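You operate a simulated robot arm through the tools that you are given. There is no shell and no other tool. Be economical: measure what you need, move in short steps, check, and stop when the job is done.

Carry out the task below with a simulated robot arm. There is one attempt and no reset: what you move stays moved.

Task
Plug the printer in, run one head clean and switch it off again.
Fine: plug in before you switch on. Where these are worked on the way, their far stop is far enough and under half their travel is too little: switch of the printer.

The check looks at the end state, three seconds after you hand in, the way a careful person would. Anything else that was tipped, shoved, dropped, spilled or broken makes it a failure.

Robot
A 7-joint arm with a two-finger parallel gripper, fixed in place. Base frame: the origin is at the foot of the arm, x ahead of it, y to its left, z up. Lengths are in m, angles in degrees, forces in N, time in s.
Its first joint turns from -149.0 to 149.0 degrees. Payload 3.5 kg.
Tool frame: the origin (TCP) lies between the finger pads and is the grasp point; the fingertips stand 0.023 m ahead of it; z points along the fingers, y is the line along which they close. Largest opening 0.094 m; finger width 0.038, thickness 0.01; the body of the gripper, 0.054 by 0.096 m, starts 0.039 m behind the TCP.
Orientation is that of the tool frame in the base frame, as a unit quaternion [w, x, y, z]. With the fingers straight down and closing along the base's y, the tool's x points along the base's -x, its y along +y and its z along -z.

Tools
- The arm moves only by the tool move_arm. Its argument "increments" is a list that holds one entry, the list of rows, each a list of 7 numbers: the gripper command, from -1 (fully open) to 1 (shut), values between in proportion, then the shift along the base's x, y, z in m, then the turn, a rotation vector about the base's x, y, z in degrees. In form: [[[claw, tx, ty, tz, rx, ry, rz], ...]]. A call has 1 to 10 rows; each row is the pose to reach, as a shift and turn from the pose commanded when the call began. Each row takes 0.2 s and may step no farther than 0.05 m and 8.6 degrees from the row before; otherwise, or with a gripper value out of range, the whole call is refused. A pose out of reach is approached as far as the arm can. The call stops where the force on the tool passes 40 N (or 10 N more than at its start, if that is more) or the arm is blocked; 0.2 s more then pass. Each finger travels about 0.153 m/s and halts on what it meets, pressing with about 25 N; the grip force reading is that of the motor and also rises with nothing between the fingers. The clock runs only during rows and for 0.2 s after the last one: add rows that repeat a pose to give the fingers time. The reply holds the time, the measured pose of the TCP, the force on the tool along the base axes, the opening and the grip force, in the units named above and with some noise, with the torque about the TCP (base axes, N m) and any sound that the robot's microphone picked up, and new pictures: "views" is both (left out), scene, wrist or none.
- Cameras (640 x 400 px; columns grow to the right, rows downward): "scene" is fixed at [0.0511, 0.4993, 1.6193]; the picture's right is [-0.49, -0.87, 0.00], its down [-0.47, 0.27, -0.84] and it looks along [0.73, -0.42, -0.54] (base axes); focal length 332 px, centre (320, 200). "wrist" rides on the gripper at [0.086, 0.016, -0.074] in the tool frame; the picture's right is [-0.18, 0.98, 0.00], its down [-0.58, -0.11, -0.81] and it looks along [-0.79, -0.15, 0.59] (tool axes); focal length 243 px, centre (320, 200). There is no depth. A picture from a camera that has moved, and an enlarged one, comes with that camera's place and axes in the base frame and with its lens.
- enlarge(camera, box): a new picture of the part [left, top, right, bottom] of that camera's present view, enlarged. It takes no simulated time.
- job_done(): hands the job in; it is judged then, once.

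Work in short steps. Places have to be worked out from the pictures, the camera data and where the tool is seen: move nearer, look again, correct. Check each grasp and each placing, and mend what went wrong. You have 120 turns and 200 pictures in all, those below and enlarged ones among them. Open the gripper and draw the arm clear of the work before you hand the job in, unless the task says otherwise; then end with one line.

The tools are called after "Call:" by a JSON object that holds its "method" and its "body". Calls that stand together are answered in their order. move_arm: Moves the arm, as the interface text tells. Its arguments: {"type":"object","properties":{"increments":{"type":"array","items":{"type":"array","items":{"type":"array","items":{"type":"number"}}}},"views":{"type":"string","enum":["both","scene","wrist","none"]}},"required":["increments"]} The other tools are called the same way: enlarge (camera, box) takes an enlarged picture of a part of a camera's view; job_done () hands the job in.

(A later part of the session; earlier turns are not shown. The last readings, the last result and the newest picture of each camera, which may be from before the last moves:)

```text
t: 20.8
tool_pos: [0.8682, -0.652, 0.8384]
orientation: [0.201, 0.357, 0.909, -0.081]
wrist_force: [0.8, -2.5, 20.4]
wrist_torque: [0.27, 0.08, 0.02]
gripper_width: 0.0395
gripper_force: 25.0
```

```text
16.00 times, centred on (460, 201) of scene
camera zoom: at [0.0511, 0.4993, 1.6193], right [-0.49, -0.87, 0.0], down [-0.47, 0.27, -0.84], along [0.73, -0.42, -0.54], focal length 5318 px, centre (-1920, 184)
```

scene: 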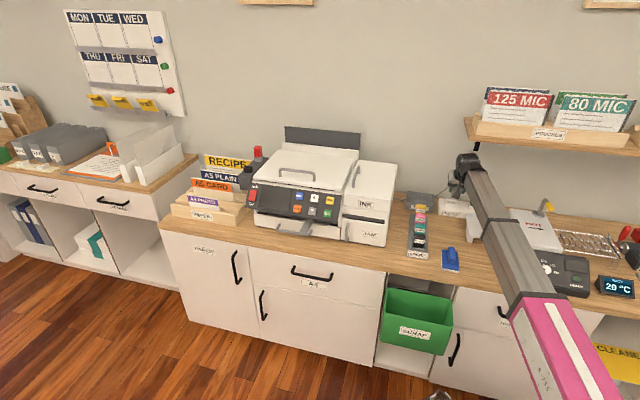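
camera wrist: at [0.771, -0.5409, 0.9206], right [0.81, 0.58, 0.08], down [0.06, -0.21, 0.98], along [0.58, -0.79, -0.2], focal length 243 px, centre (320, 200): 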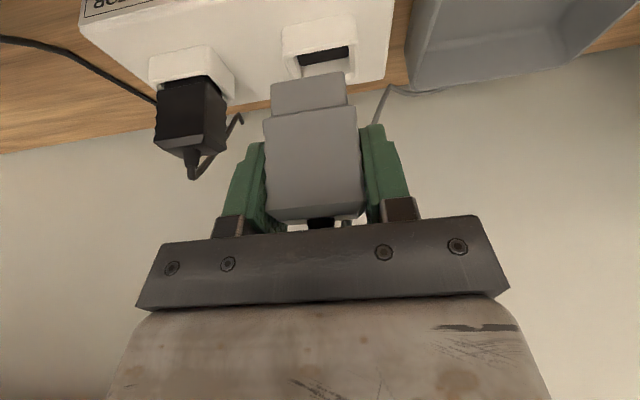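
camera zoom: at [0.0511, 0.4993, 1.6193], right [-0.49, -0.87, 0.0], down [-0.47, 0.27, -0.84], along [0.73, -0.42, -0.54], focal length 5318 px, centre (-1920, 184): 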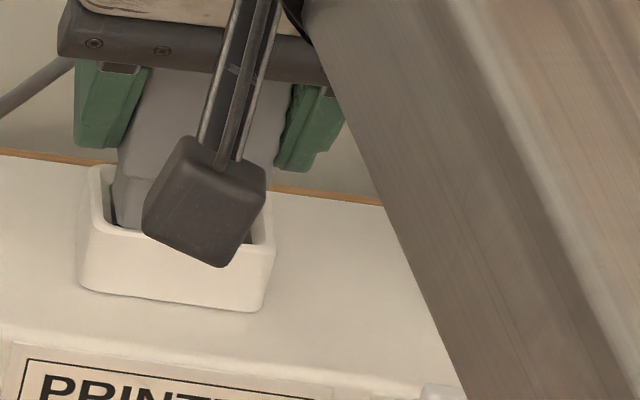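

The front edge now clears but it still rests on something (likely the rear rim) and the plug slid ~3 mm up in the grip. I lift a little to re-measure.

Call:
{"method": "move_arm", "body": {"increments": [[[1, 0, 0, 0.004, 0, 0, 0], [1, 0, 0, 0.008, 0, 0, 0], [1, 0, 0, 0.008, 0, 0, 0]]], "views": "none"}}

Call:
{"method": "enlarge", "body": {"camera": "wrist", "box": [220, 40, 400, 150]}}

Call:
{"method": "enlarge", "body": {"camera": "scene", "box": [446, 185, 474, 210]}}

```text
t: 21.6
tool_pos: [0.8683, -0.6527, 0.8436]
orientation: [0.201, 0.358, 0.908, -0.08]
wrist_force: [0.8, 0.4, 0.4]
wrist_torque: [-0.01, 0.0, 0.0]
gripper_width: 0.0398
gripper_force: 24.8
```

```text
3.56 times, centred on (310, 95) of wrist
camera zoom: at [0.7993, -0.5661, 0.8755], right [0.79, 0.61, 0.08], down [0.06, -0.21, 0.98], along [0.61, -0.77, -0.2], focal length 863 px, centre (356, 573)
```

zoom: 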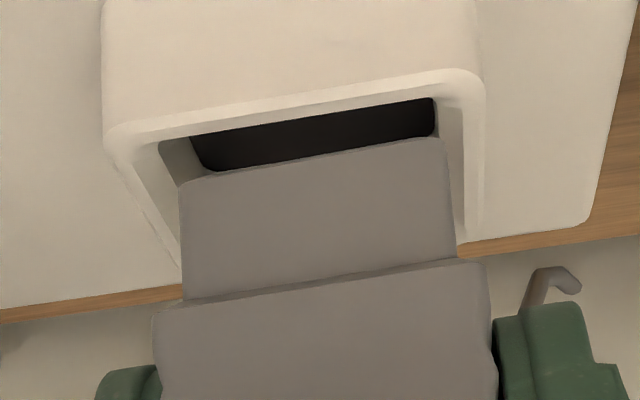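

```text
16.00 times, centred on (460, 198) of scene
camera zoom: at [0.0511, 0.4993, 1.6193], right [-0.49, -0.87, 0.0], down [-0.47, 0.27, -0.84], along [0.73, -0.42, -0.54], focal length 5318 px, centre (-1920, 240)
```

zoom: 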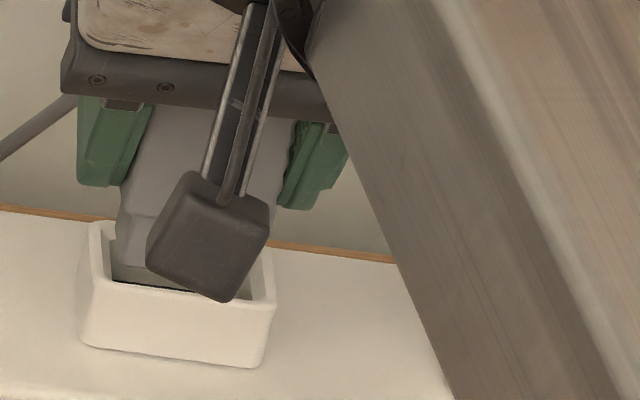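

Call:
{"method": "enlarge", "body": {"camera": "scene", "box": [448, 192, 462, 202]}}

Call:
{"method": "enlarge", "body": {"camera": "wrist", "box": [240, 60, 370, 140]}}

```text
16.00 times, centred on (455, 197) of scene
camera zoom: at [0.0511, 0.4993, 1.6193], right [-0.49, -0.87, 0.0], down [-0.47, 0.27, -0.84], along [0.73, -0.42, -0.54], focal length 5318 px, centre (-1840, 248)
```

zoom: 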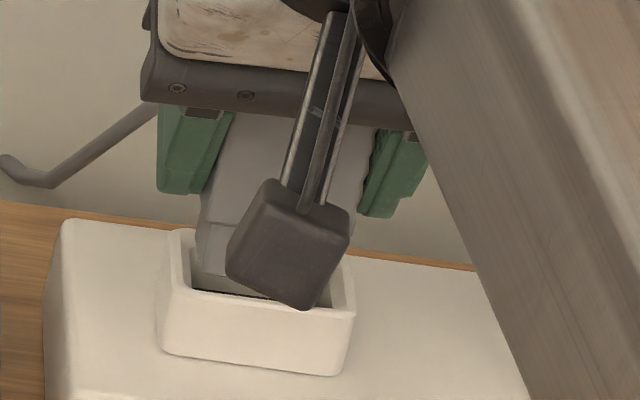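

```text
4.92 times, centred on (305, 100) of wrist
camera zoom: at [0.7993, -0.5661, 0.8755], right [0.79, 0.61, 0.08], down [0.06, -0.21, 0.98], along [0.61, -0.77, -0.2], focal length 1194 px, centre (394, 692)
```

zoom: 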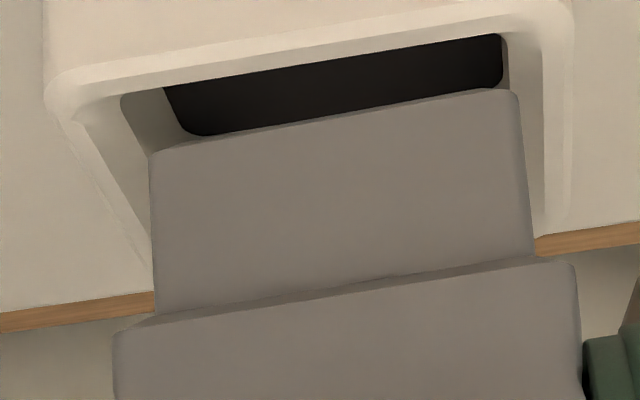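

Lateral centring is good (≈2.5 mm each side). I probe again 1 mm nearer to me and lower gently.

Call:
{"method": "move_arm", "body": {"increments": [[[1, -0.0007, 0.0007, 0, 0, 0, 0], [1, -0.0007, 0.0007, -0.003, 0, 0, 0], [1, -0.0007, 0.0007, -0.005, 0, 0, 0], [1, -0.0007, 0.0007, -0.007, 0, 0, 0], [1, -0.0007, 0.0007, -0.007, 0, 0, 0]]], "views": "none"}}

Call:
{"method": "enlarge", "body": {"camera": "wrist", "box": [240, 60, 370, 140]}}

```text
t: 22.8
tool_pos: [0.8679, -0.6511, 0.8396]
orientation: [0.201, 0.358, 0.908, -0.08]
wrist_force: [-0.1, 1.2, 4.3]
wrist_torque: [0.11, 0.04, -0.01]
gripper_width: 0.0398
gripper_force: 25.1
```

```text
4.92 times, centred on (305, 100) of wrist
camera zoom: at [0.7984, -0.5658, 0.8693], right [0.79, 0.61, 0.08], down [0.06, -0.21, 0.98], along [0.61, -0.77, -0.2], focal length 1194 px, centre (394, 692)
```

zoom: 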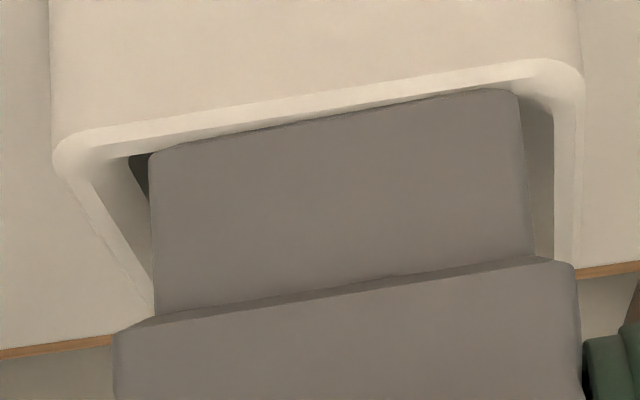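

Torque readings show the contact point is at the plug's front edge in all tries, so the plug must go still farther towards the wall. Lift, shift 3.5 mm that way, and lower.

Call:
{"method": "move_arm", "body": {"increments": [[[1, 0, 0, 0.005, 0, 0, 0], [1, 0.0025, -0.0025, 0.005, 0, 0, 0], [1, 0.0025, -0.0025, 0.002, 0, 0, 0], [1, 0.0025, -0.0025, -0.001, 0, 0, 0], [1, 0.0025, -0.0025, -0.003, 0, 0, 0], [1, 0.0025, -0.0025, -0.003, 0, 0, 0]]], "views": "none"}}

Call:
{"method": "enlarge", "body": {"camera": "wrist", "box": [240, 60, 370, 140]}}

```text
t: 24.2
tool_pos: [0.8707, -0.6542, 0.8354]
orientation: [0.201, 0.358, 0.908, -0.08]
wrist_force: [3.7, -3.1, 7.6]
wrist_torque: [0.04, -0.15, -0.04]
gripper_width: 0.0397
gripper_force: 25.2
```

```text
4.92 times, centred on (305, 100) of wrist
camera zoom: at [0.8014, -0.5685, 0.8666], right [0.79, 0.61, 0.08], down [0.06, -0.2, 0.98], along [0.61, -0.77, -0.2], focal length 1194 px, centre (394, 692)
```

zoom: 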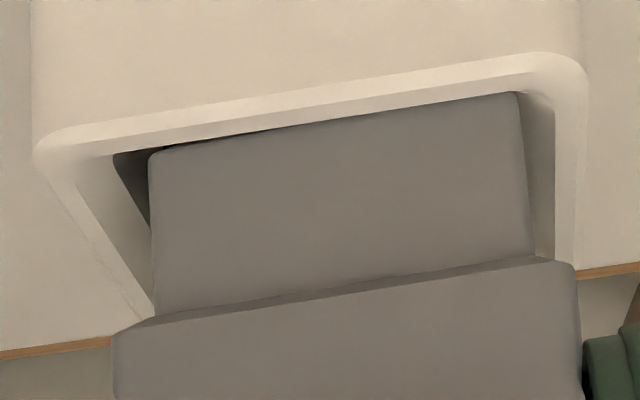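

It has dropped ~3 mm into the socket, with the near wall pushing it away from me. Shift 1.2 mm further and continue down.

Call:
{"method": "move_arm", "body": {"increments": [[[1, 0.0009, -0.0009, 0, 0, 0, 0], [1, 0.0009, -0.0009, -0.003, 0, 0, 0], [1, 0.0009, -0.0009, -0.006, 0, 0, 0], [1, 0.0009, -0.0009, -0.008, 0, 0, 0], [1, 0.0009, -0.0009, -0.008, 0, 0, 0]]], "views": "none"}}

Call:
{"method": "enlarge", "body": {"camera": "wrist", "box": [220, 50, 400, 160]}}

Call:
{"method": "enlarge", "body": {"camera": "scene", "box": [440, 180, 480, 215]}}

```text
t: 25.4
tool_pos: [0.8715, -0.6565, 0.8252]
orientation: [0.202, 0.357, 0.909, -0.079]
wrist_force: [4.2, -9.0, 0.1]
wrist_torque: [-0.29, -0.15, -0.11]
gripper_width: 0.0396
gripper_force: 24.8
```

```text
3.56 times, centred on (310, 105) of wrist
camera zoom: at [0.8022, -0.5698, 0.8576], right [0.79, 0.61, 0.08], down [0.06, -0.21, 0.98], along [0.61, -0.77, -0.2], focal length 863 px, centre (356, 538)
```

zoom: 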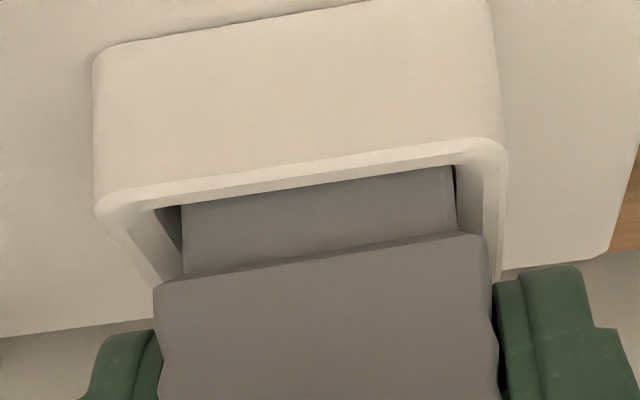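

```text
11.43 times, centred on (460, 198) of scene
camera zoom: at [0.0511, 0.4993, 1.6193], right [-0.49, -0.87, 0.0], down [-0.47, 0.27, -0.84], along [0.73, -0.42, -0.54], focal length 3799 px, centre (-1280, 229)
```

zoom: 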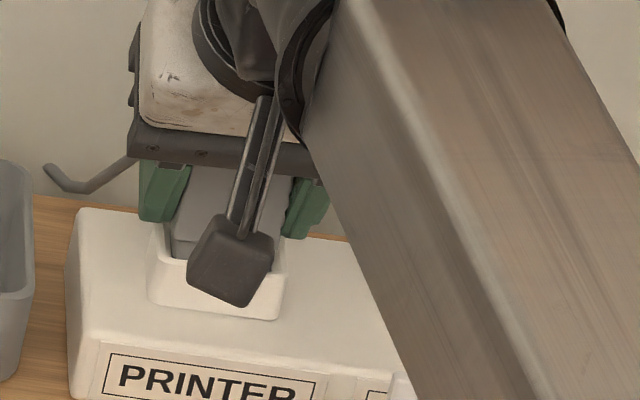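

Going in nicely. Shift another 0.8 mm to relieve the side force and push on down.

Call:
{"method": "move_arm", "body": {"increments": [[[1, 0.0003, -0.001, 0, 0, 0, 0], [1, 0.0003, -0.001, -0.003, 0, 0, 0], [1, 0.0003, -0.001, -0.006, 0, 0, 0], [1, 0.0003, -0.001, -0.009, 0, 0, 0], [1, 0.0003, -0.001, -0.009, 0, 0, 0]]], "views": "none"}}

Call:
{"method": "enlarge", "body": {"camera": "wrist", "box": [220, 50, 400, 160]}}

```text
t: 26.3
tool_pos: [0.8715, -0.6556, 0.8251]
orientation: [0.205, 0.357, 0.908, -0.081]
wrist_force: [-4.2, 2.6, 12.1]
wrist_torque: [0.33, 0.01, 0.14]
gripper_width: 0.0397
gripper_force: 25.3
stopped in row 4: the force on the tool passed its limit at 46 N (the readings are from after the stop); the commanded pose is now the measured one
```

```text
3.56 times, centred on (310, 105) of wrist
camera zoom: at [0.8021, -0.57, 0.8562], right [0.79, 0.61, 0.08], down [0.06, -0.2, 0.98], along [0.61, -0.77, -0.19], focal length 863 px, centre (356, 538)
```

zoom: 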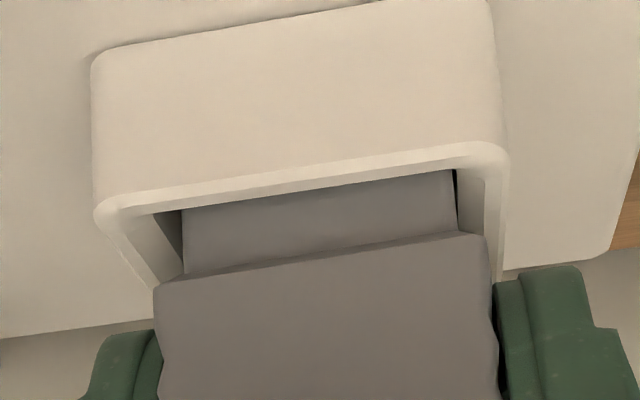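

Solid stop at z 0.825 with about 7 mm of nose still showing. I compare with how deep the laminator's plug sits.

Call:
{"method": "move_arm", "body": {"increments": [[[1, 0, 0, 0.001, 0, 0, 0]]], "views": "wrist"}}

Call:
{"method": "enlarge", "body": {"camera": "wrist", "box": [60, 60, 260, 185]}}

Call:
{"method": "enlarge", "body": {"camera": "scene", "box": [446, 185, 474, 210]}}

```text
t: 26.7
tool_pos: [0.8715, -0.6561, 0.8248]
orientation: [0.203, 0.357, 0.908, -0.082]
wrist_force: [-3.1, 2.9, 8.7]
wrist_torque: [0.27, -0.01, 0.12]
gripper_width: 0.0394
gripper_force: 24.2
camera wrist: at [0.8022, -0.5701, 0.8563], right [0.79, 0.61, 0.08], down [0.06, -0.2, 0.98], along [0.61, -0.77, -0.2], focal length 243 px, centre (320, 200)
```

wrist: 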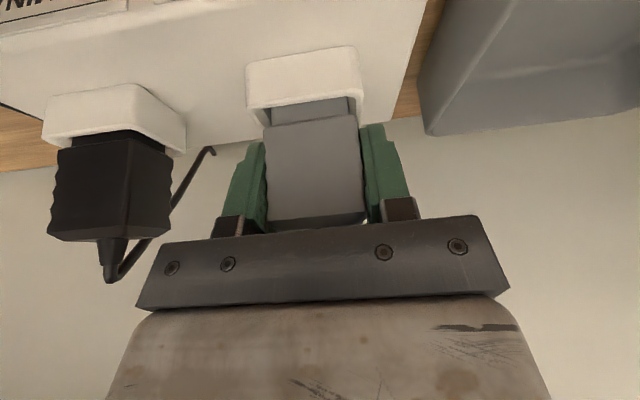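

```text
3.20 times, centred on (160, 122) of wrist
camera zoom: at [0.8022, -0.5701, 0.8563], right [0.79, 0.61, 0.08], down [0.06, -0.2, 0.98], along [0.61, -0.77, -0.2], focal length 776 px, centre (832, 448)
```

zoom: 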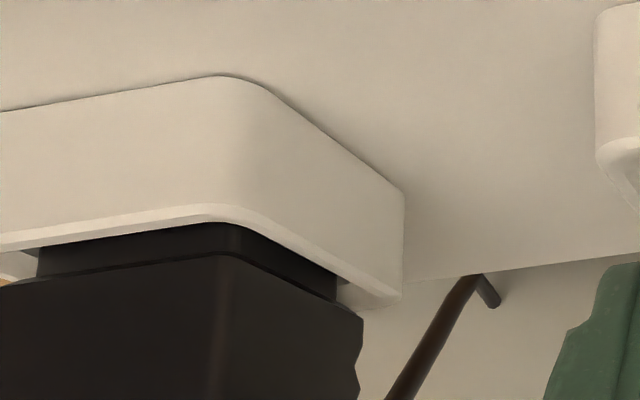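

```text
16.00 times, centred on (460, 198) of scene
camera zoom: at [0.0511, 0.4993, 1.6193], right [-0.49, -0.87, 0.0], down [-0.47, 0.27, -0.84], along [0.73, -0.42, -0.54], focal length 5318 px, centre (-1920, 240)
```

zoom: 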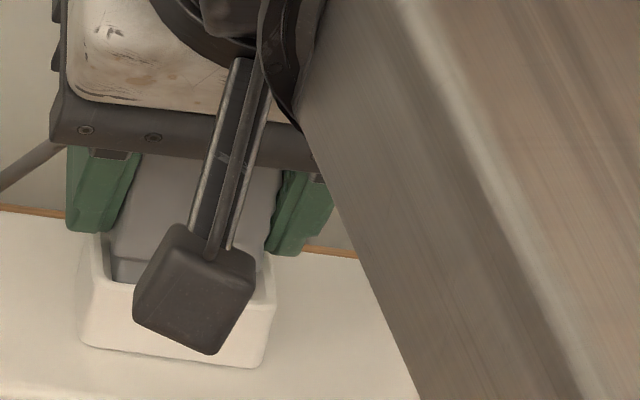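

The laminator plug sits ~5 mm deeper. The torque puts the obstruction on the plug's left side, so I shift 1.5 mm right and press again gently.

Call:
{"method": "move_arm", "body": {"increments": [[[1, 0, 0, 0.002, 0, 0, 0], [1, -0.0013, -0.0008, 0.002, 0, 0, 0], [1, -0.0013, -0.0008, -0.001, 0, 0, 0], [1, -0.0013, -0.0008, -0.003, 0, 0, 0], [1, -0.0013, -0.0008, -0.003, 0, 0, 0]]], "views": "none"}}

Call:
{"method": "enlarge", "body": {"camera": "wrist", "box": [220, 50, 400, 160]}}

```text
t: 27.9
tool_pos: [0.8709, -0.6575, 0.826]
orientation: [0.206, 0.357, 0.908, -0.081]
wrist_force: [-0.5, 2.2, 39.1]
wrist_torque: [0.31, 0.15, -0.02]
gripper_width: 0.0394
gripper_force: 25.2
```

```text
3.56 times, centred on (310, 105) of wrist
camera zoom: at [0.8013, -0.5711, 0.8557], right [0.79, 0.61, 0.08], down [0.06, -0.2, 0.98], along [0.61, -0.77, -0.19], focal length 863 px, centre (356, 538)
```

zoom: 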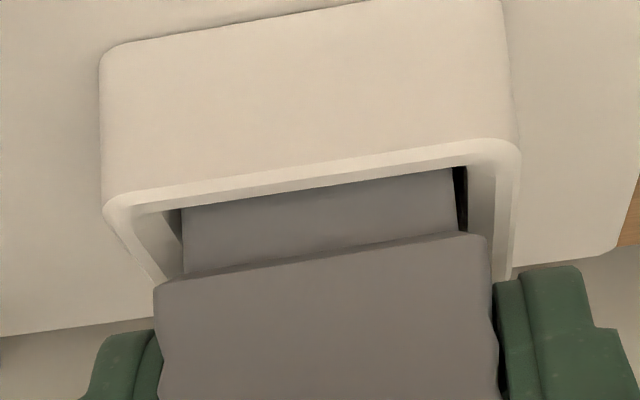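

Contact is now nearly centred but still on the ledge; a dark gap shows on the right side, so I split the difference (0.7 mm back left) and press again.

Call:
{"method": "move_arm", "body": {"increments": [[[1, 0, 0, 0.003, 0, 0, 0], [1, 0.0005, 0.0005, 0.003, 0, 0, 0], [1, 0.0005, 0.0005, 0.001, 0, 0, 0], [1, 0.0005, 0.0005, 0, 0, 0, 0], [1, 0.0005, 0.0005, 0, 0, 0, 0]]], "views": "none"}}

Call:
{"method": "enlarge", "body": {"camera": "wrist", "box": [240, 60, 370, 140]}}

```text
t: 29.1
tool_pos: [0.8708, -0.6567, 0.8253]
orientation: [0.207, 0.356, 0.907, -0.083]
wrist_force: [-3.0, 2.1, 13.9]
wrist_torque: [0.32, -0.04, 0.12]
gripper_width: 0.0394
gripper_force: 25.3
stopped in row 5: the force on the tool passed its limit at 50 N (the readings are from after the stop); the commanded pose is now the measured one
```

```text
4.92 times, centred on (305, 100) of wrist
camera zoom: at [0.8017, -0.5714, 0.8557], right [0.79, 0.61, 0.08], down [0.05, -0.2, 0.98], along [0.61, -0.77, -0.19], focal length 1194 px, centre (394, 692)
```

zoom: 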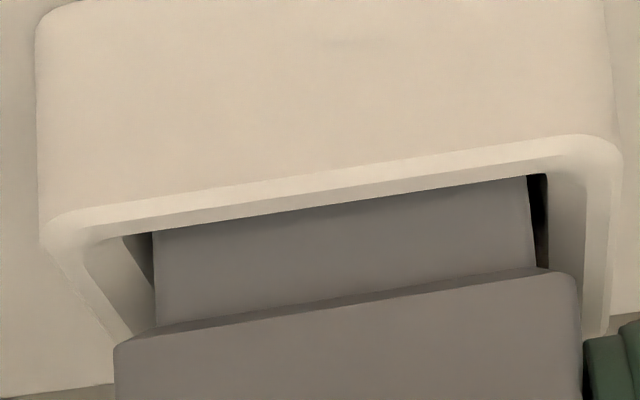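

The torque points match the fingertips (their lower corners now sit at the collar's height, 23 mm to the sides): the fingers, not the plug, are resting on the collar. I release, raise 10 mm, regrip higher and push on.

Call:
{"method": "move_arm", "body": {"increments": [[[0.1, 0, 0, 0.001, 0, 0, 0], [-0.1, 0, 0, 0.001, 0, 0, 0], [-0.1, 0, 0, 0.006, 0, 0, 0], [-0.1, 0, 0, 0.011, 0, 0, 0], [-0.1, 0, 0, 0.011, 0, 0, 0]]], "views": "wrist"}}

Call:
{"method": "enlarge", "body": {"camera": "scene", "box": [440, 180, 480, 215]}}

```text
t: 30.2
tool_pos: [0.8727, -0.658, 0.8345]
orientation: [0.205, 0.357, 0.908, -0.081]
wrist_force: [0.0, 0.0, 0.4]
wrist_torque: [0.03, 0.01, 0.0]
gripper_width: 0.0518
gripper_force: 0.0
camera wrist: at [0.8021, -0.5715, 0.8651], right [0.79, 0.61, 0.08], down [0.06, -0.2, 0.98], along [0.61, -0.77, -0.19], focal length 243 px, centre (320, 200)
```

wrist: 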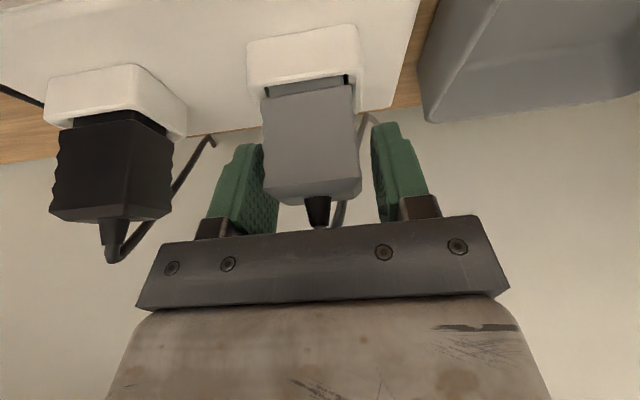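

```text
11.43 times, centred on (460, 198) of scene
camera zoom: at [0.0511, 0.4993, 1.6193], right [-0.49, -0.87, 0.0], down [-0.47, 0.27, -0.84], along [0.73, -0.42, -0.54], focal length 3799 px, centre (-1280, 229)
```

zoom: 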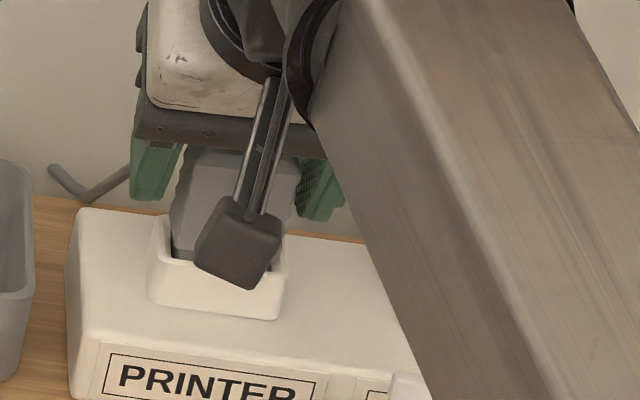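

The plug stands upright in the socket. Regrip here and push down.

Call:
{"method": "move_arm", "body": {"increments": [[[0.3, 0, 0, 0, 0, 0, 0], [1, 0, 0, 0, 0, 0, 0], [1, 0, 0, 0, 0, 0, 0], [1, 0, 0, -0.003, 0, 0, 0], [1, 0, 0, -0.005, 0, 0, 0], [1, 0, 0, -0.007, 0, 0, 0], [1, 0, 0, -0.007, 0, 0, 0]]], "views": "wrist"}}

Call:
{"method": "enlarge", "body": {"camera": "wrist", "box": [40, 20, 400, 245]}}

```text
t: 31.9
tool_pos: [0.8715, -0.6586, 0.8285]
orientation: [0.206, 0.357, 0.907, -0.083]
wrist_force: [-1.9, -5.5, 21.3]
wrist_torque: [-0.04, 0.13, 0.13]
gripper_width: 0.0398
gripper_force: 25.0
camera wrist: at [0.8016, -0.5718, 0.8591], right [0.79, 0.61, 0.08], down [0.05, -0.2, 0.98], along [0.61, -0.77, -0.19], focal length 243 px, centre (320, 200)
```

wrist: 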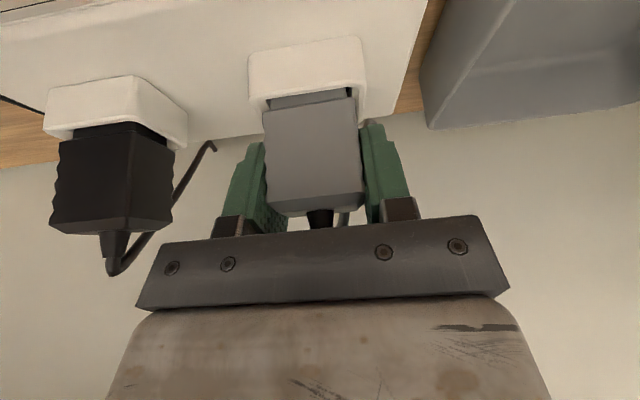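

```text
1.78 times, centred on (220, 132) of wrist
camera zoom: at [0.8016, -0.5718, 0.8591], right [0.79, 0.61, 0.08], down [0.05, -0.2, 0.98], along [0.61, -0.77, -0.19], focal length 431 px, centre (498, 320)
```

zoom: 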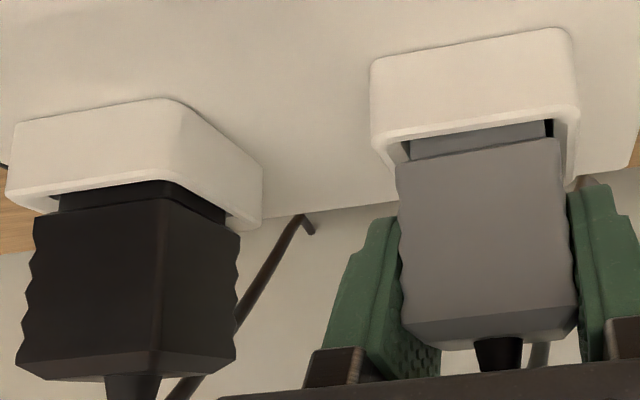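

Now nearly as deep as the laminator plug, 21 N reaction. One more push to make sure it is seated.

Call:
{"method": "move_arm", "body": {"increments": [[[1, 0, 0, -0.002, 0, 0, 0], [1, 0, 0, -0.004, 0, 0, 0], [1, 0, 0, -0.004, 0, 0, 0]]], "views": "none"}}

Call:
{"method": "enlarge", "body": {"camera": "wrist", "box": [40, 20, 400, 245]}}

Call:
{"method": "enlarge", "body": {"camera": "scene", "box": [230, 140, 400, 250]}}

```text
t: 32.6
tool_pos: [0.8718, -0.6575, 0.8251]
orientation: [0.206, 0.357, 0.907, -0.082]
wrist_force: [-5.1, -9.4, 29.7]
wrist_torque: [0.61, 0.14, 0.37]
gripper_width: 0.0396
gripper_force: 24.8
```

```text
1.78 times, centred on (220, 132) of wrist
camera zoom: at [0.8013, -0.5714, 0.8557], right [0.79, 0.61, 0.08], down [0.05, -0.2, 0.98], along [0.61, -0.77, -0.19], focal length 431 px, centre (498, 320)
```

zoom: 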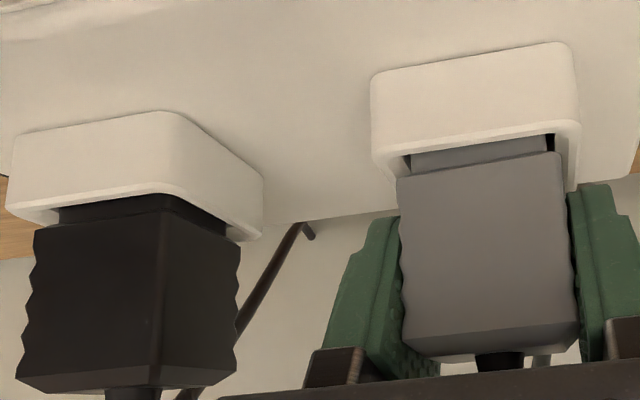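

```text
3.64 times, centred on (315, 195) of scene
camera zoom: at [0.0511, 0.4993, 1.6193], right [-0.49, -0.87, 0.0], down [-0.47, 0.27, -0.84], along [0.73, -0.42, -0.54], focal length 1209 px, centre (338, 218)
```

zoom: 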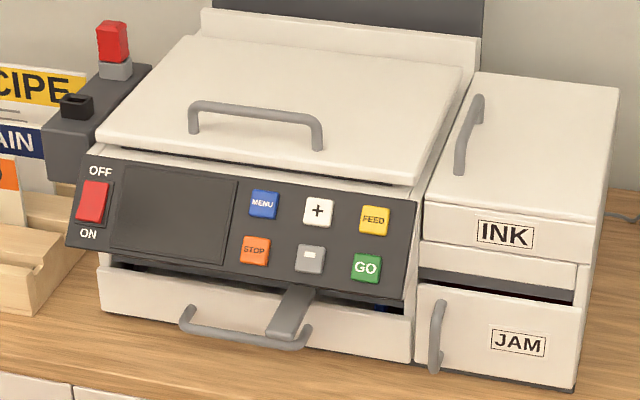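

The plug stopped moving (it slid in the grip) and shows the same amount of nose as the laminator's plug: seated. Release and rise away.

Call:
{"method": "move_arm", "body": {"increments": [[[0, 0, 0, 0.002, 0, 0, 0], [-0.4, 0, 0, 0.003, 0, 0, 0], [-0.5, 0, 0, 0.003, 0, 0, 0], [-0.5, 0, 0, 0.03, 0, 0, 0], [-0.5, -0.01, 0.01, 0.06, 0, 0, 0], [-0.5, -0.025, 0.025, 0.09, 0, 0, 0], [-0.5, -0.05, 0.05, 0.12, 0, 0, 0], [-0.5, -0.075, 0.075, 0.15, 0, 0, 0], [-0.5, -0.075, 0.075, 0.15, 0, 0, 0]]]}}

Call:
{"method": "enlarge", "body": {"camera": "scene", "box": [420, 170, 500, 230]}}

Call:
{"method": "enlarge", "body": {"camera": "wrist", "box": [100, 0, 420, 180]}}

```text
t: 34.6
tool_pos: [0.7973, -0.5821, 0.9734]
orientation: [0.205, 0.356, 0.908, -0.081]
wrist_force: [-0.2, 0.8, 1.0]
wrist_torque: [-0.02, -0.03, -0.02]
gripper_width: 0.0704
gripper_force: 0.0
camera wrist: at [0.7274, -0.4961, 1.0041], right [0.79, 0.61, 0.08], down [0.06, -0.2, 0.98], along [0.61, -0.77, -0.19], focal length 243 px, centre (320, 200)
```

scene: 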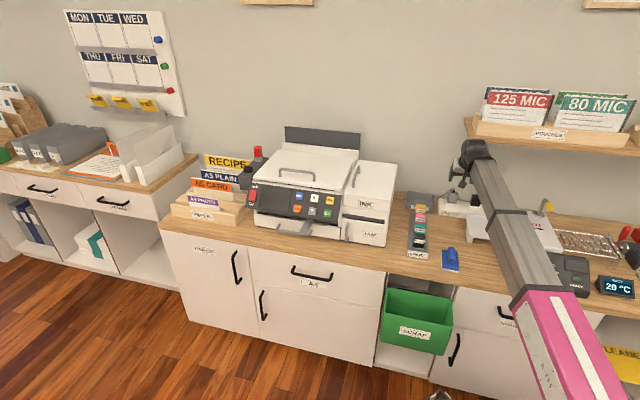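
wrist: 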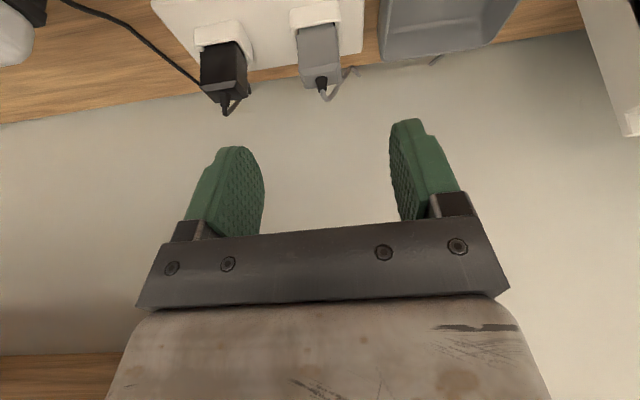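

```text
6.67 times, centred on (460, 200) of scene
camera zoom: at [0.0511, 0.4993, 1.6193], right [-0.49, -0.87, 0.0], down [-0.47, 0.27, -0.84], along [0.73, -0.42, -0.54], focal length 2216 px, centre (-613, 200)
```

zoom: 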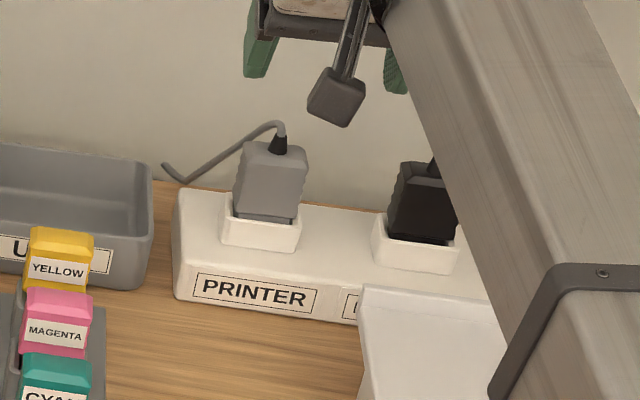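

```text
2.00 times, centred on (260, 90) of wrist
camera zoom: at [0.7274, -0.4961, 1.0041], right [0.79, 0.61, 0.08], down [0.06, -0.2, 0.98], along [0.61, -0.77, -0.19], focal length 485 px, centre (440, 420)
```

zoom: 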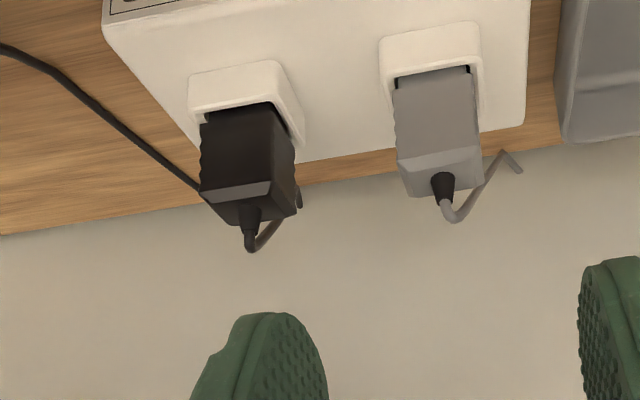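

Plug is in and standing straight. Now I close the fingers to use them as a pusher and move in front of and above the printer panel, tilted to avoid the forearm.

Call:
{"method": "move_arm", "body": {"increments": [[[1, 0.0, 0.03, 0.012, 0, 0, 0], [1, 0.005, 0.07, 0.025, 0, 0, 0], [1, 0.011, 0.11, 0.037, 0, 0, 0], [1, 0.018, 0.15, 0.05, 0, 0, 0], [1, 0.026, 0.19, 0.062, 0, 0, 0], [1, 0.034, 0.23, 0.075, 0, 0, 0], [1, 0.044, 0.27, 0.087, 0, 0, 0], [1, 0.053, 0.3, 0.087, 0, 0, 0]]], "views": "scene"}}

```text
t: 36.5
tool_pos: [0.8505, -0.2819, 1.0604]
orientation: [0.206, 0.357, 0.908, -0.082]
wrist_force: [0.4, -0.4, -0.9]
wrist_torque: [0.03, -0.01, -0.01]
gripper_width: 0.0
gripper_force: 24.6
```

scene: 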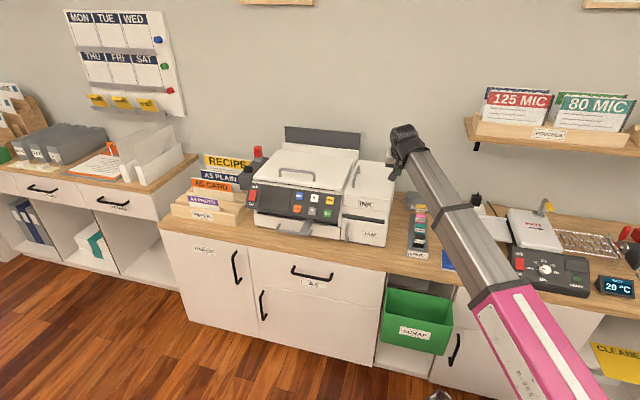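

Call:
{"method": "move_arm", "body": {"increments": [[[1, 0.017, 0.045, 0.01, 0, 0, 0], [1, 0.035, 0.09, 0.02, 0, 0, 0], [1, 0.053, 0.13, 0.03, 0, 0, 0], [1, 0.07, 0.17, 0.03, 0, 0, 0], [1, 0.088, 0.21, 0.03, 2, 2, 0], [1, 0.105, 0.25, 0.03, 4.5, 4.5, 0], [1, 0.12, 0.29, 0.03, 7, 7, 0], [1, 0.14, 0.33, 0.03, 10, 10, 0]]]}}

```text
t: 38.2
tool_pos: [0.9899, 0.0483, 1.0917]
orientation: [0.094, 0.364, 0.926, -0.032]
wrist_force: [-0.7, 0.4, -0.3]
wrist_torque: [-0.02, 0.0, 0.0]
gripper_width: 0.0
gripper_force: 25.1
camera wrist: at [0.9276, 0.1266, 1.1477], right [0.8, 0.6, 0.04], down [0.22, -0.37, 0.9], along [0.55, -0.72, -0.42], focal length 243 px, centre (320, 200)
```

scene: 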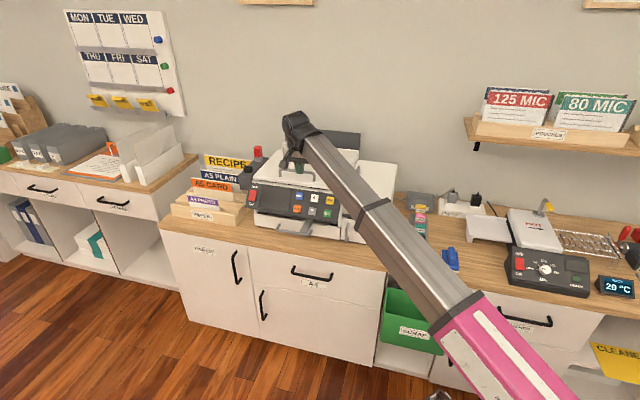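
wrist: 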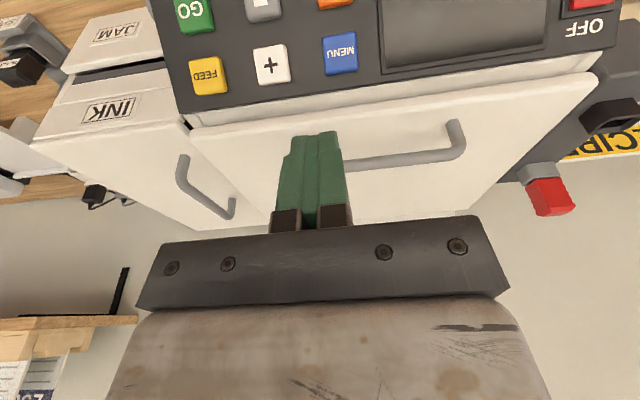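

Panel mapped: its face leans back ~38°, MENU at (1.03, 0.03, 0.945), GO at (0.92, -0.035, 0.905), buttons on a 62 × 49 mm grid. I now tilt the tool to ~45° and move in front of the switch to see it.

Call:
{"method": "move_arm", "body": {"increments": [[[1, -0.01, 0.03, 0.0, -4.5, -4.5, 0], [1, 0.0, 0.06, 0.0, -9, -9, 0], [1, 0.015, 0.09, -0.01, -13.5, -13.5, 0], [1, 0.035, 0.12, -0.02, -18, -18, 0], [1, 0.055, 0.145, -0.04, -22, -22, 0], [1, 0.0707, 0.164, -0.06, -24.4, -24.4, 0], [1, 0.0707, 0.164, -0.06, -24.4, -24.4, 0]]]}}

```text
t: 39.9
tool_pos: [1.0613, 0.2125, 1.0307]
orientation: [0.361, 0.335, 0.857, -0.149]
wrist_force: [-0.4, 1.3, -0.6]
wrist_torque: [0.01, -0.01, 0.05]
gripper_width: 0.0
gripper_force: 25.7
camera wrist: at [0.9892, 0.3013, 1.021], right [0.77, 0.63, 0.12], down [-0.19, 0.05, 0.98], along [0.61, -0.77, 0.16], focal length 243 px, centre (320, 200)
```

scene: 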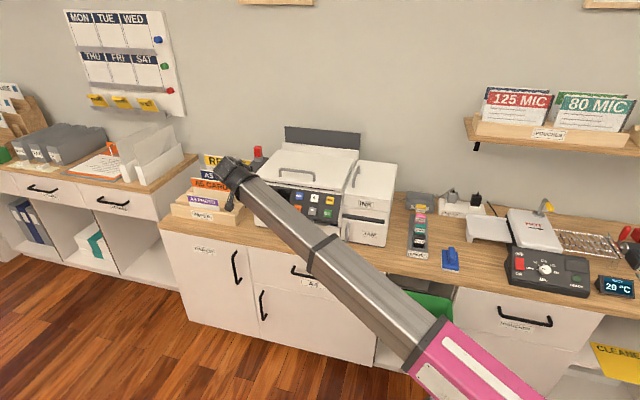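
wrist: 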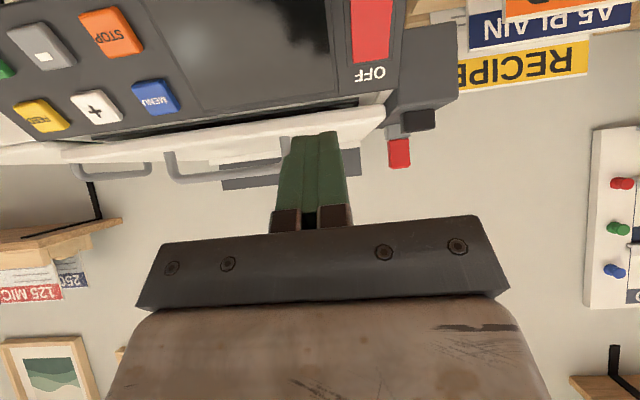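

Switch centre is at about n/lat position (x 1.154, y 0.178, z 0.925), with OFF up and ON down. I move the closed fingertips to hover ~15 mm in front of its lower (ON) half.

Call:
{"method": "move_arm", "body": {"increments": [[[1, 0.008, 0.008, -0.02, 0, 0, 0], [1, 0.016, 0.016, -0.045, 0, 0, 0], [1, 0.03, 0.02, -0.065, 0, 0, 0], [1, 0.045, 0.005, -0.08, 0, 0, 0], [1, 0.064, -0.011, -0.09, 0, 0, 0], [1, 0.064, -0.011, -0.09, 0, 0, 0]]]}}

Call:
{"method": "enlarge", "body": {"camera": "scene", "box": [220, 150, 320, 240]}}

Call:
{"method": "enlarge", "body": {"camera": "wrist", "box": [200, 0, 440, 180]}}

```text
t: 41.2
tool_pos: [1.1235, 0.2018, 0.9402]
orientation: [0.361, 0.335, 0.858, -0.148]
wrist_force: [0.4, 0.9, 0.2]
wrist_torque: [-0.02, 0.01, 0.01]
gripper_width: 0.0
gripper_force: 25.3
camera wrist: at [1.0525, 0.29, 0.9306], right [0.77, 0.63, 0.12], down [-0.19, 0.05, 0.98], along [0.61, -0.77, 0.16], focal length 243 px, centre (320, 200)
```

scene: 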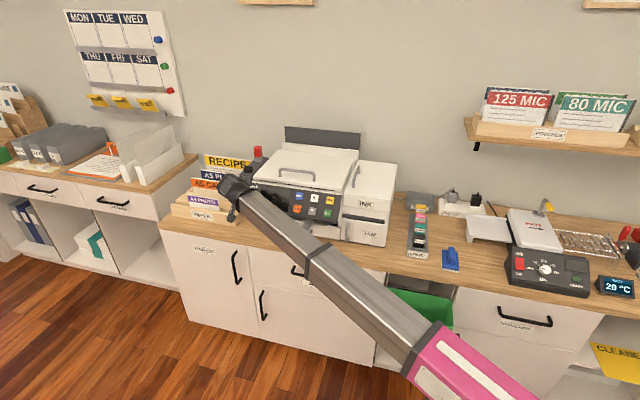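
wrist: 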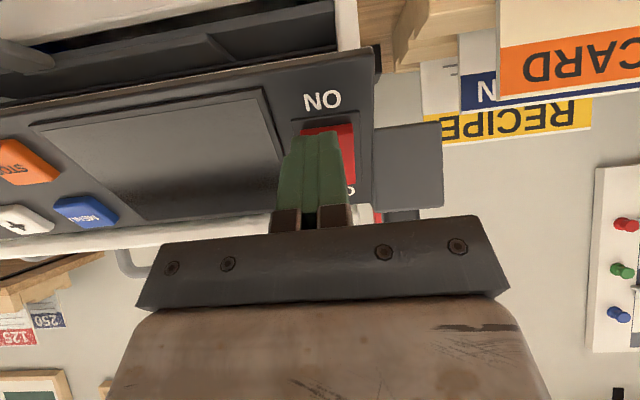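

```text
4.44 times, centred on (270, 195) of scene
camera zoom: at [0.0511, 0.4993, 1.6193], right [-0.49, -0.87, 0.0], down [-0.47, 0.27, -0.84], along [0.73, -0.42, -0.54], focal length 1477 px, centre (542, 222)
```

zoom: 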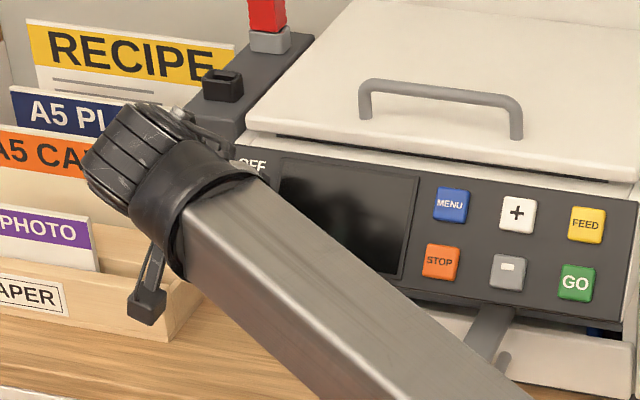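

```text
2.22 times, centred on (320, 90) of wrist
camera zoom: at [1.0525, 0.29, 0.9306], right [0.77, 0.63, 0.12], down [-0.19, 0.05, 0.98], along [0.61, -0.77, 0.16], focal length 539 px, centre (320, 444)
```

zoom: 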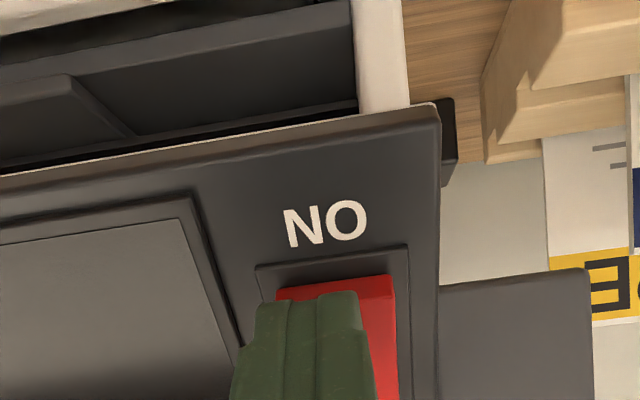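

Fingertip is slightly right and low of the switch's ON end; I correct by ~5 mm and press along the panel normal.

Call:
{"method": "move_arm", "body": {"increments": [[[1, 0.0058, 0.0006, 0.0047, 0, 0, 0], [1, 0.0103, -0.0039, -0.0002, 0, 0, 0], [1, 0.0136, -0.0073, -0.0038, 0, 0, 0], [1, 0.0158, -0.0095, -0.0063, 0, 0, 0], [1, 0.0158, -0.0095, -0.0063, 0, 0, 0]]], "views": "wrist"}}

Call:
{"method": "enlarge", "body": {"camera": "scene", "box": [240, 160, 350, 240]}}

```text
t: 42.0
tool_pos: [1.1325, 0.1992, 0.9431]
orientation: [0.362, 0.334, 0.858, -0.148]
wrist_force: [-12.6, 10.1, 9.7]
wrist_torque: [-0.14, 0.07, -0.18]
gripper_width: 0.0001
gripper_force: 24.9
stopped in row 3: the force on the tool passed its limit at 47 N (the readings are from after the stop); the commanded pose is now the measured one
camera wrist: at [1.0595, 0.2882, 0.9332], right [0.76, 0.63, 0.12], down [-0.2, 0.05, 0.98], along [0.61, -0.77, 0.16], focal length 243 px, centre (320, 200)
```

wrist: 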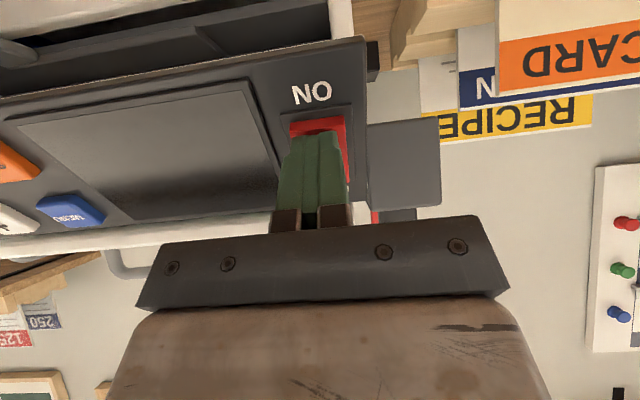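

```text
5.00 times, centred on (295, 200) of scene
camera zoom: at [0.0511, 0.4993, 1.6193], right [-0.49, -0.87, 0.0], down [-0.47, 0.27, -0.84], along [0.73, -0.42, -0.54], focal length 1662 px, centre (445, 200)
```

zoom: 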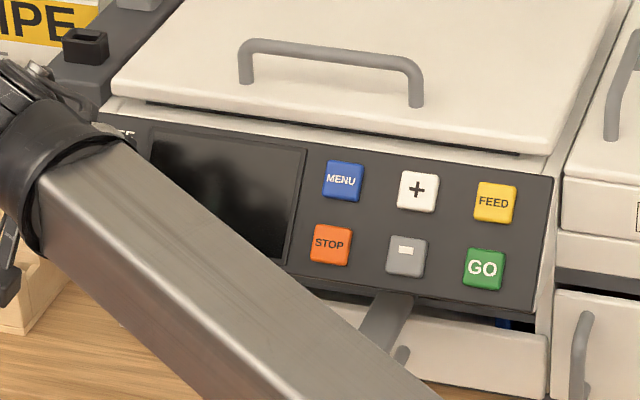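

Torque analysis says the tip's upper edge hit near the switch's middle (its pivot). I back off, tilt 10° more, aim ~8 mm lower and press again.

Call:
{"method": "move_arm", "body": {"increments": [[[1, -0.0057, 0.0057, 0.005, -3.5, -3.5, 0], [1, -0.0085, 0.0085, 0.004, -7.1, -7.1, 0], [1, -0.0028, 0.0028, -0.0027, -7.1, -7.1, 0], [1, -0.0006, 0.0006, -0.0051, -7.1, -7.1, 0], [1, 0.0016, -0.0016, -0.0076, -7.1, -7.1, 0], [1, 0.0039, -0.0039, -0.01, -7.1, -7.1, 0], [1, 0.0056, -0.0056, -0.0118, -7.1, -7.1, 0]]], "views": "wrist"}}

Call:
{"method": "enlarge", "body": {"camera": "scene", "box": [240, 160, 350, 240]}}

```text
t: 43.2
tool_pos: [1.1307, 0.2009, 0.9397]
orientation: [0.436, 0.319, 0.822, -0.179]
wrist_force: [-12.2, 7.8, 10.8]
wrist_torque: [-0.25, -0.05, -0.12]
gripper_width: 0.0
gripper_force: 24.8
stopped in row 5: the force on the tool passed its limit at 45 N (the readings are from after the stop); the commanded pose is now the measured one
camera wrist: at [1.061, 0.2864, 0.9091], right [0.75, 0.65, 0.14], down [-0.32, 0.17, 0.93], along [0.58, -0.74, 0.33], focal length 243 px, centre (320, 200)
```

wrist: 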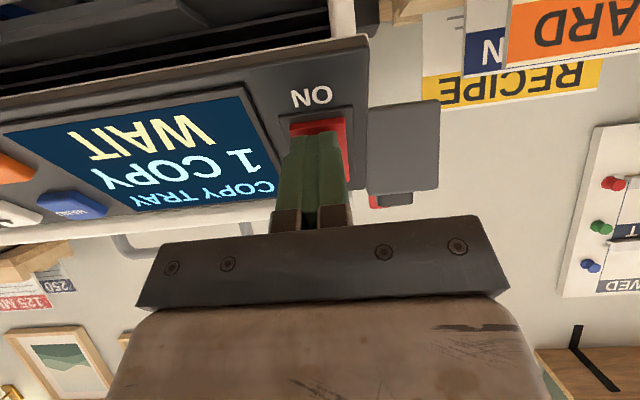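

```text
5.00 times, centred on (295, 200) of scene
camera zoom: at [0.0511, 0.4993, 1.6193], right [-0.49, -0.87, 0.0], down [-0.47, 0.27, -0.84], along [0.73, -0.42, -0.54], focal length 1662 px, centre (445, 200)
```

zoom: 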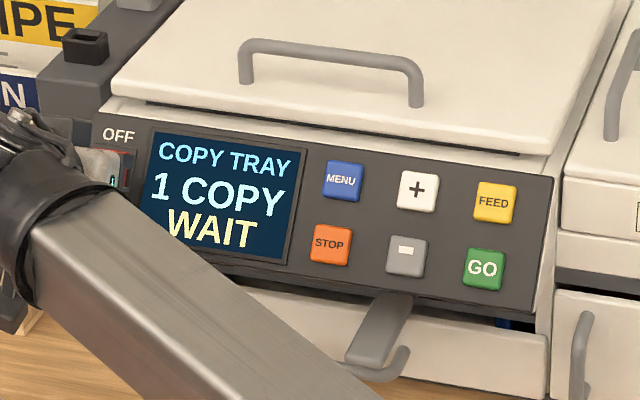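

The printer powered up ("COPY TRAY / 1 COPY / WAIT"), so the plug is good. I back off and slide over to in front of the MENU button.

Call:
{"method": "move_arm", "body": {"increments": [[[1, -0.01, 0.01, 0.012, 0, 0, 0], [1, -0.021, 0.021, 0.03, 0, 0, 0], [1, -0.05, -0.01, 0.038, 0, 0, 0], [1, -0.08, -0.045, 0.045, 0, 0, 0], [1, -0.11, -0.08, 0.045, 0, 0, 0], [1, -0.13, -0.11, 0.045, 0, 0, 0], [1, -0.144, -0.127, 0.045, 0, 0, 0], [1, -0.144, -0.127, 0.045, 0, 0, 0]]], "views": "wrist"}}

Call:
{"method": "enlarge", "body": {"camera": "scene", "box": [240, 160, 350, 240]}}

```text
t: 45.0
tool_pos: [0.9893, 0.0721, 0.9837]
orientation: [0.435, 0.32, 0.822, -0.18]
wrist_force: [-0.7, -0.3, -0.1]
wrist_torque: [-0.01, -0.03, 0.0]
gripper_width: 0.0
gripper_force: 24.4
camera wrist: at [0.9188, 0.1575, 0.9532], right [0.75, 0.65, 0.13], down [-0.32, 0.17, 0.93], along [0.58, -0.74, 0.33], focal length 243 px, centre (320, 200)
```

wrist: 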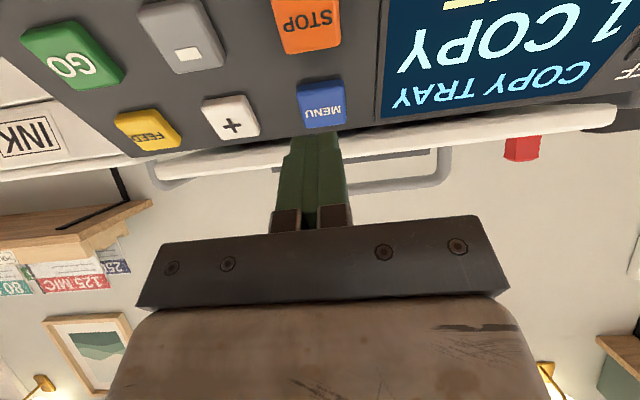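

```text
5.00 times, centred on (295, 200) of scene
camera zoom: at [0.0511, 0.4993, 1.6193], right [-0.49, -0.87, 0.0], down [-0.47, 0.27, -0.84], along [0.73, -0.42, -0.54], focal length 1662 px, centre (445, 200)
```

zoom: 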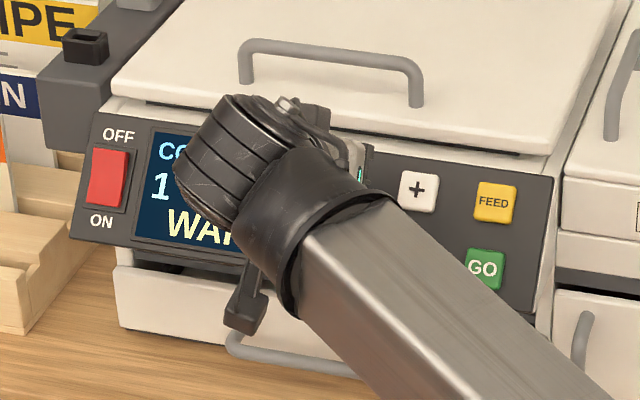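

Switch is fully ON. Fingertip is lined up with MENU about 40 mm off; press it along the panel normal and watch the display.

Call:
{"method": "move_arm", "body": {"increments": [[[1, 0.012, -0.012, -0.0108, 0, 0, 0], [1, 0.0198, -0.0198, -0.0193, 0, 0, 0], [1, 0.0225, -0.0225, -0.0222, 0, 0, 0], [1, 0.0242, -0.0242, -0.024, 0, 0, 0], [1, 0.0259, -0.0259, -0.0258, 0, 0, 0]]], "views": "wrist"}}

```text
t: 46.2
tool_pos: [1.0132, 0.0473, 0.959]
orientation: [0.436, 0.319, 0.822, -0.18]
wrist_force: [-14.7, 10.0, 11.6]
wrist_torque: [0.12, 0.28, -0.09]
gripper_width: 0.0
gripper_force: 24.9
heard: click
camera wrist: at [0.9432, 0.1336, 0.9283], right [0.75, 0.65, 0.14], down [-0.32, 0.17, 0.93], along [0.58, -0.74, 0.33], focal length 243 px, centre (320, 200)
```

wrist: 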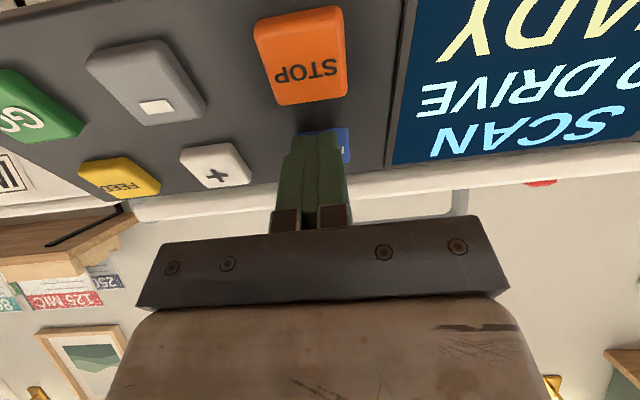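

MENU clicked: now "SCAN TO DRIVE – READY". Release and press MENU once more.

Call:
{"method": "move_arm", "body": {"increments": [[[1, -0.004, 0.004, 0.0044, 0, 0, 0], [1, -0.0085, 0.0085, 0.0092, 0, 0, 0], [1, -0.0085, 0.0085, 0.0092, 0, 0, 0], [1, -0.004, 0.004, 0.0044, 0, 0, 0], [1, -0.0017, 0.0017, 0.0018, 0, 0, 0], [1, 0, 0, 0, 0, 0, 0], [1, -0.004, 0.004, 0.0044, 0, 0, 0], [1, -0.0085, 0.0085, 0.0092, 0, 0, 0], [1, -0.016, 0.016, 0.0175, 0, 0, 0]]], "views": "wrist"}}

```text
t: 48.2
tool_pos: [0.9982, 0.0624, 0.9741]
orientation: [0.436, 0.319, 0.822, -0.18]
wrist_force: [0.3, 0.2, -0.2]
wrist_torque: [0.0, -0.01, 0.01]
gripper_width: 0.0001
gripper_force: 24.8
heard: click
camera wrist: at [0.9284, 0.1481, 0.944], right [0.75, 0.65, 0.14], down [-0.32, 0.17, 0.93], along [0.58, -0.74, 0.33], focal length 243 px, centre (320, 200)
```

wrist: 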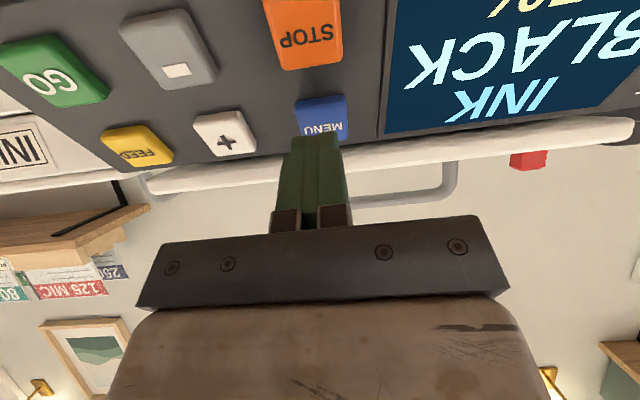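

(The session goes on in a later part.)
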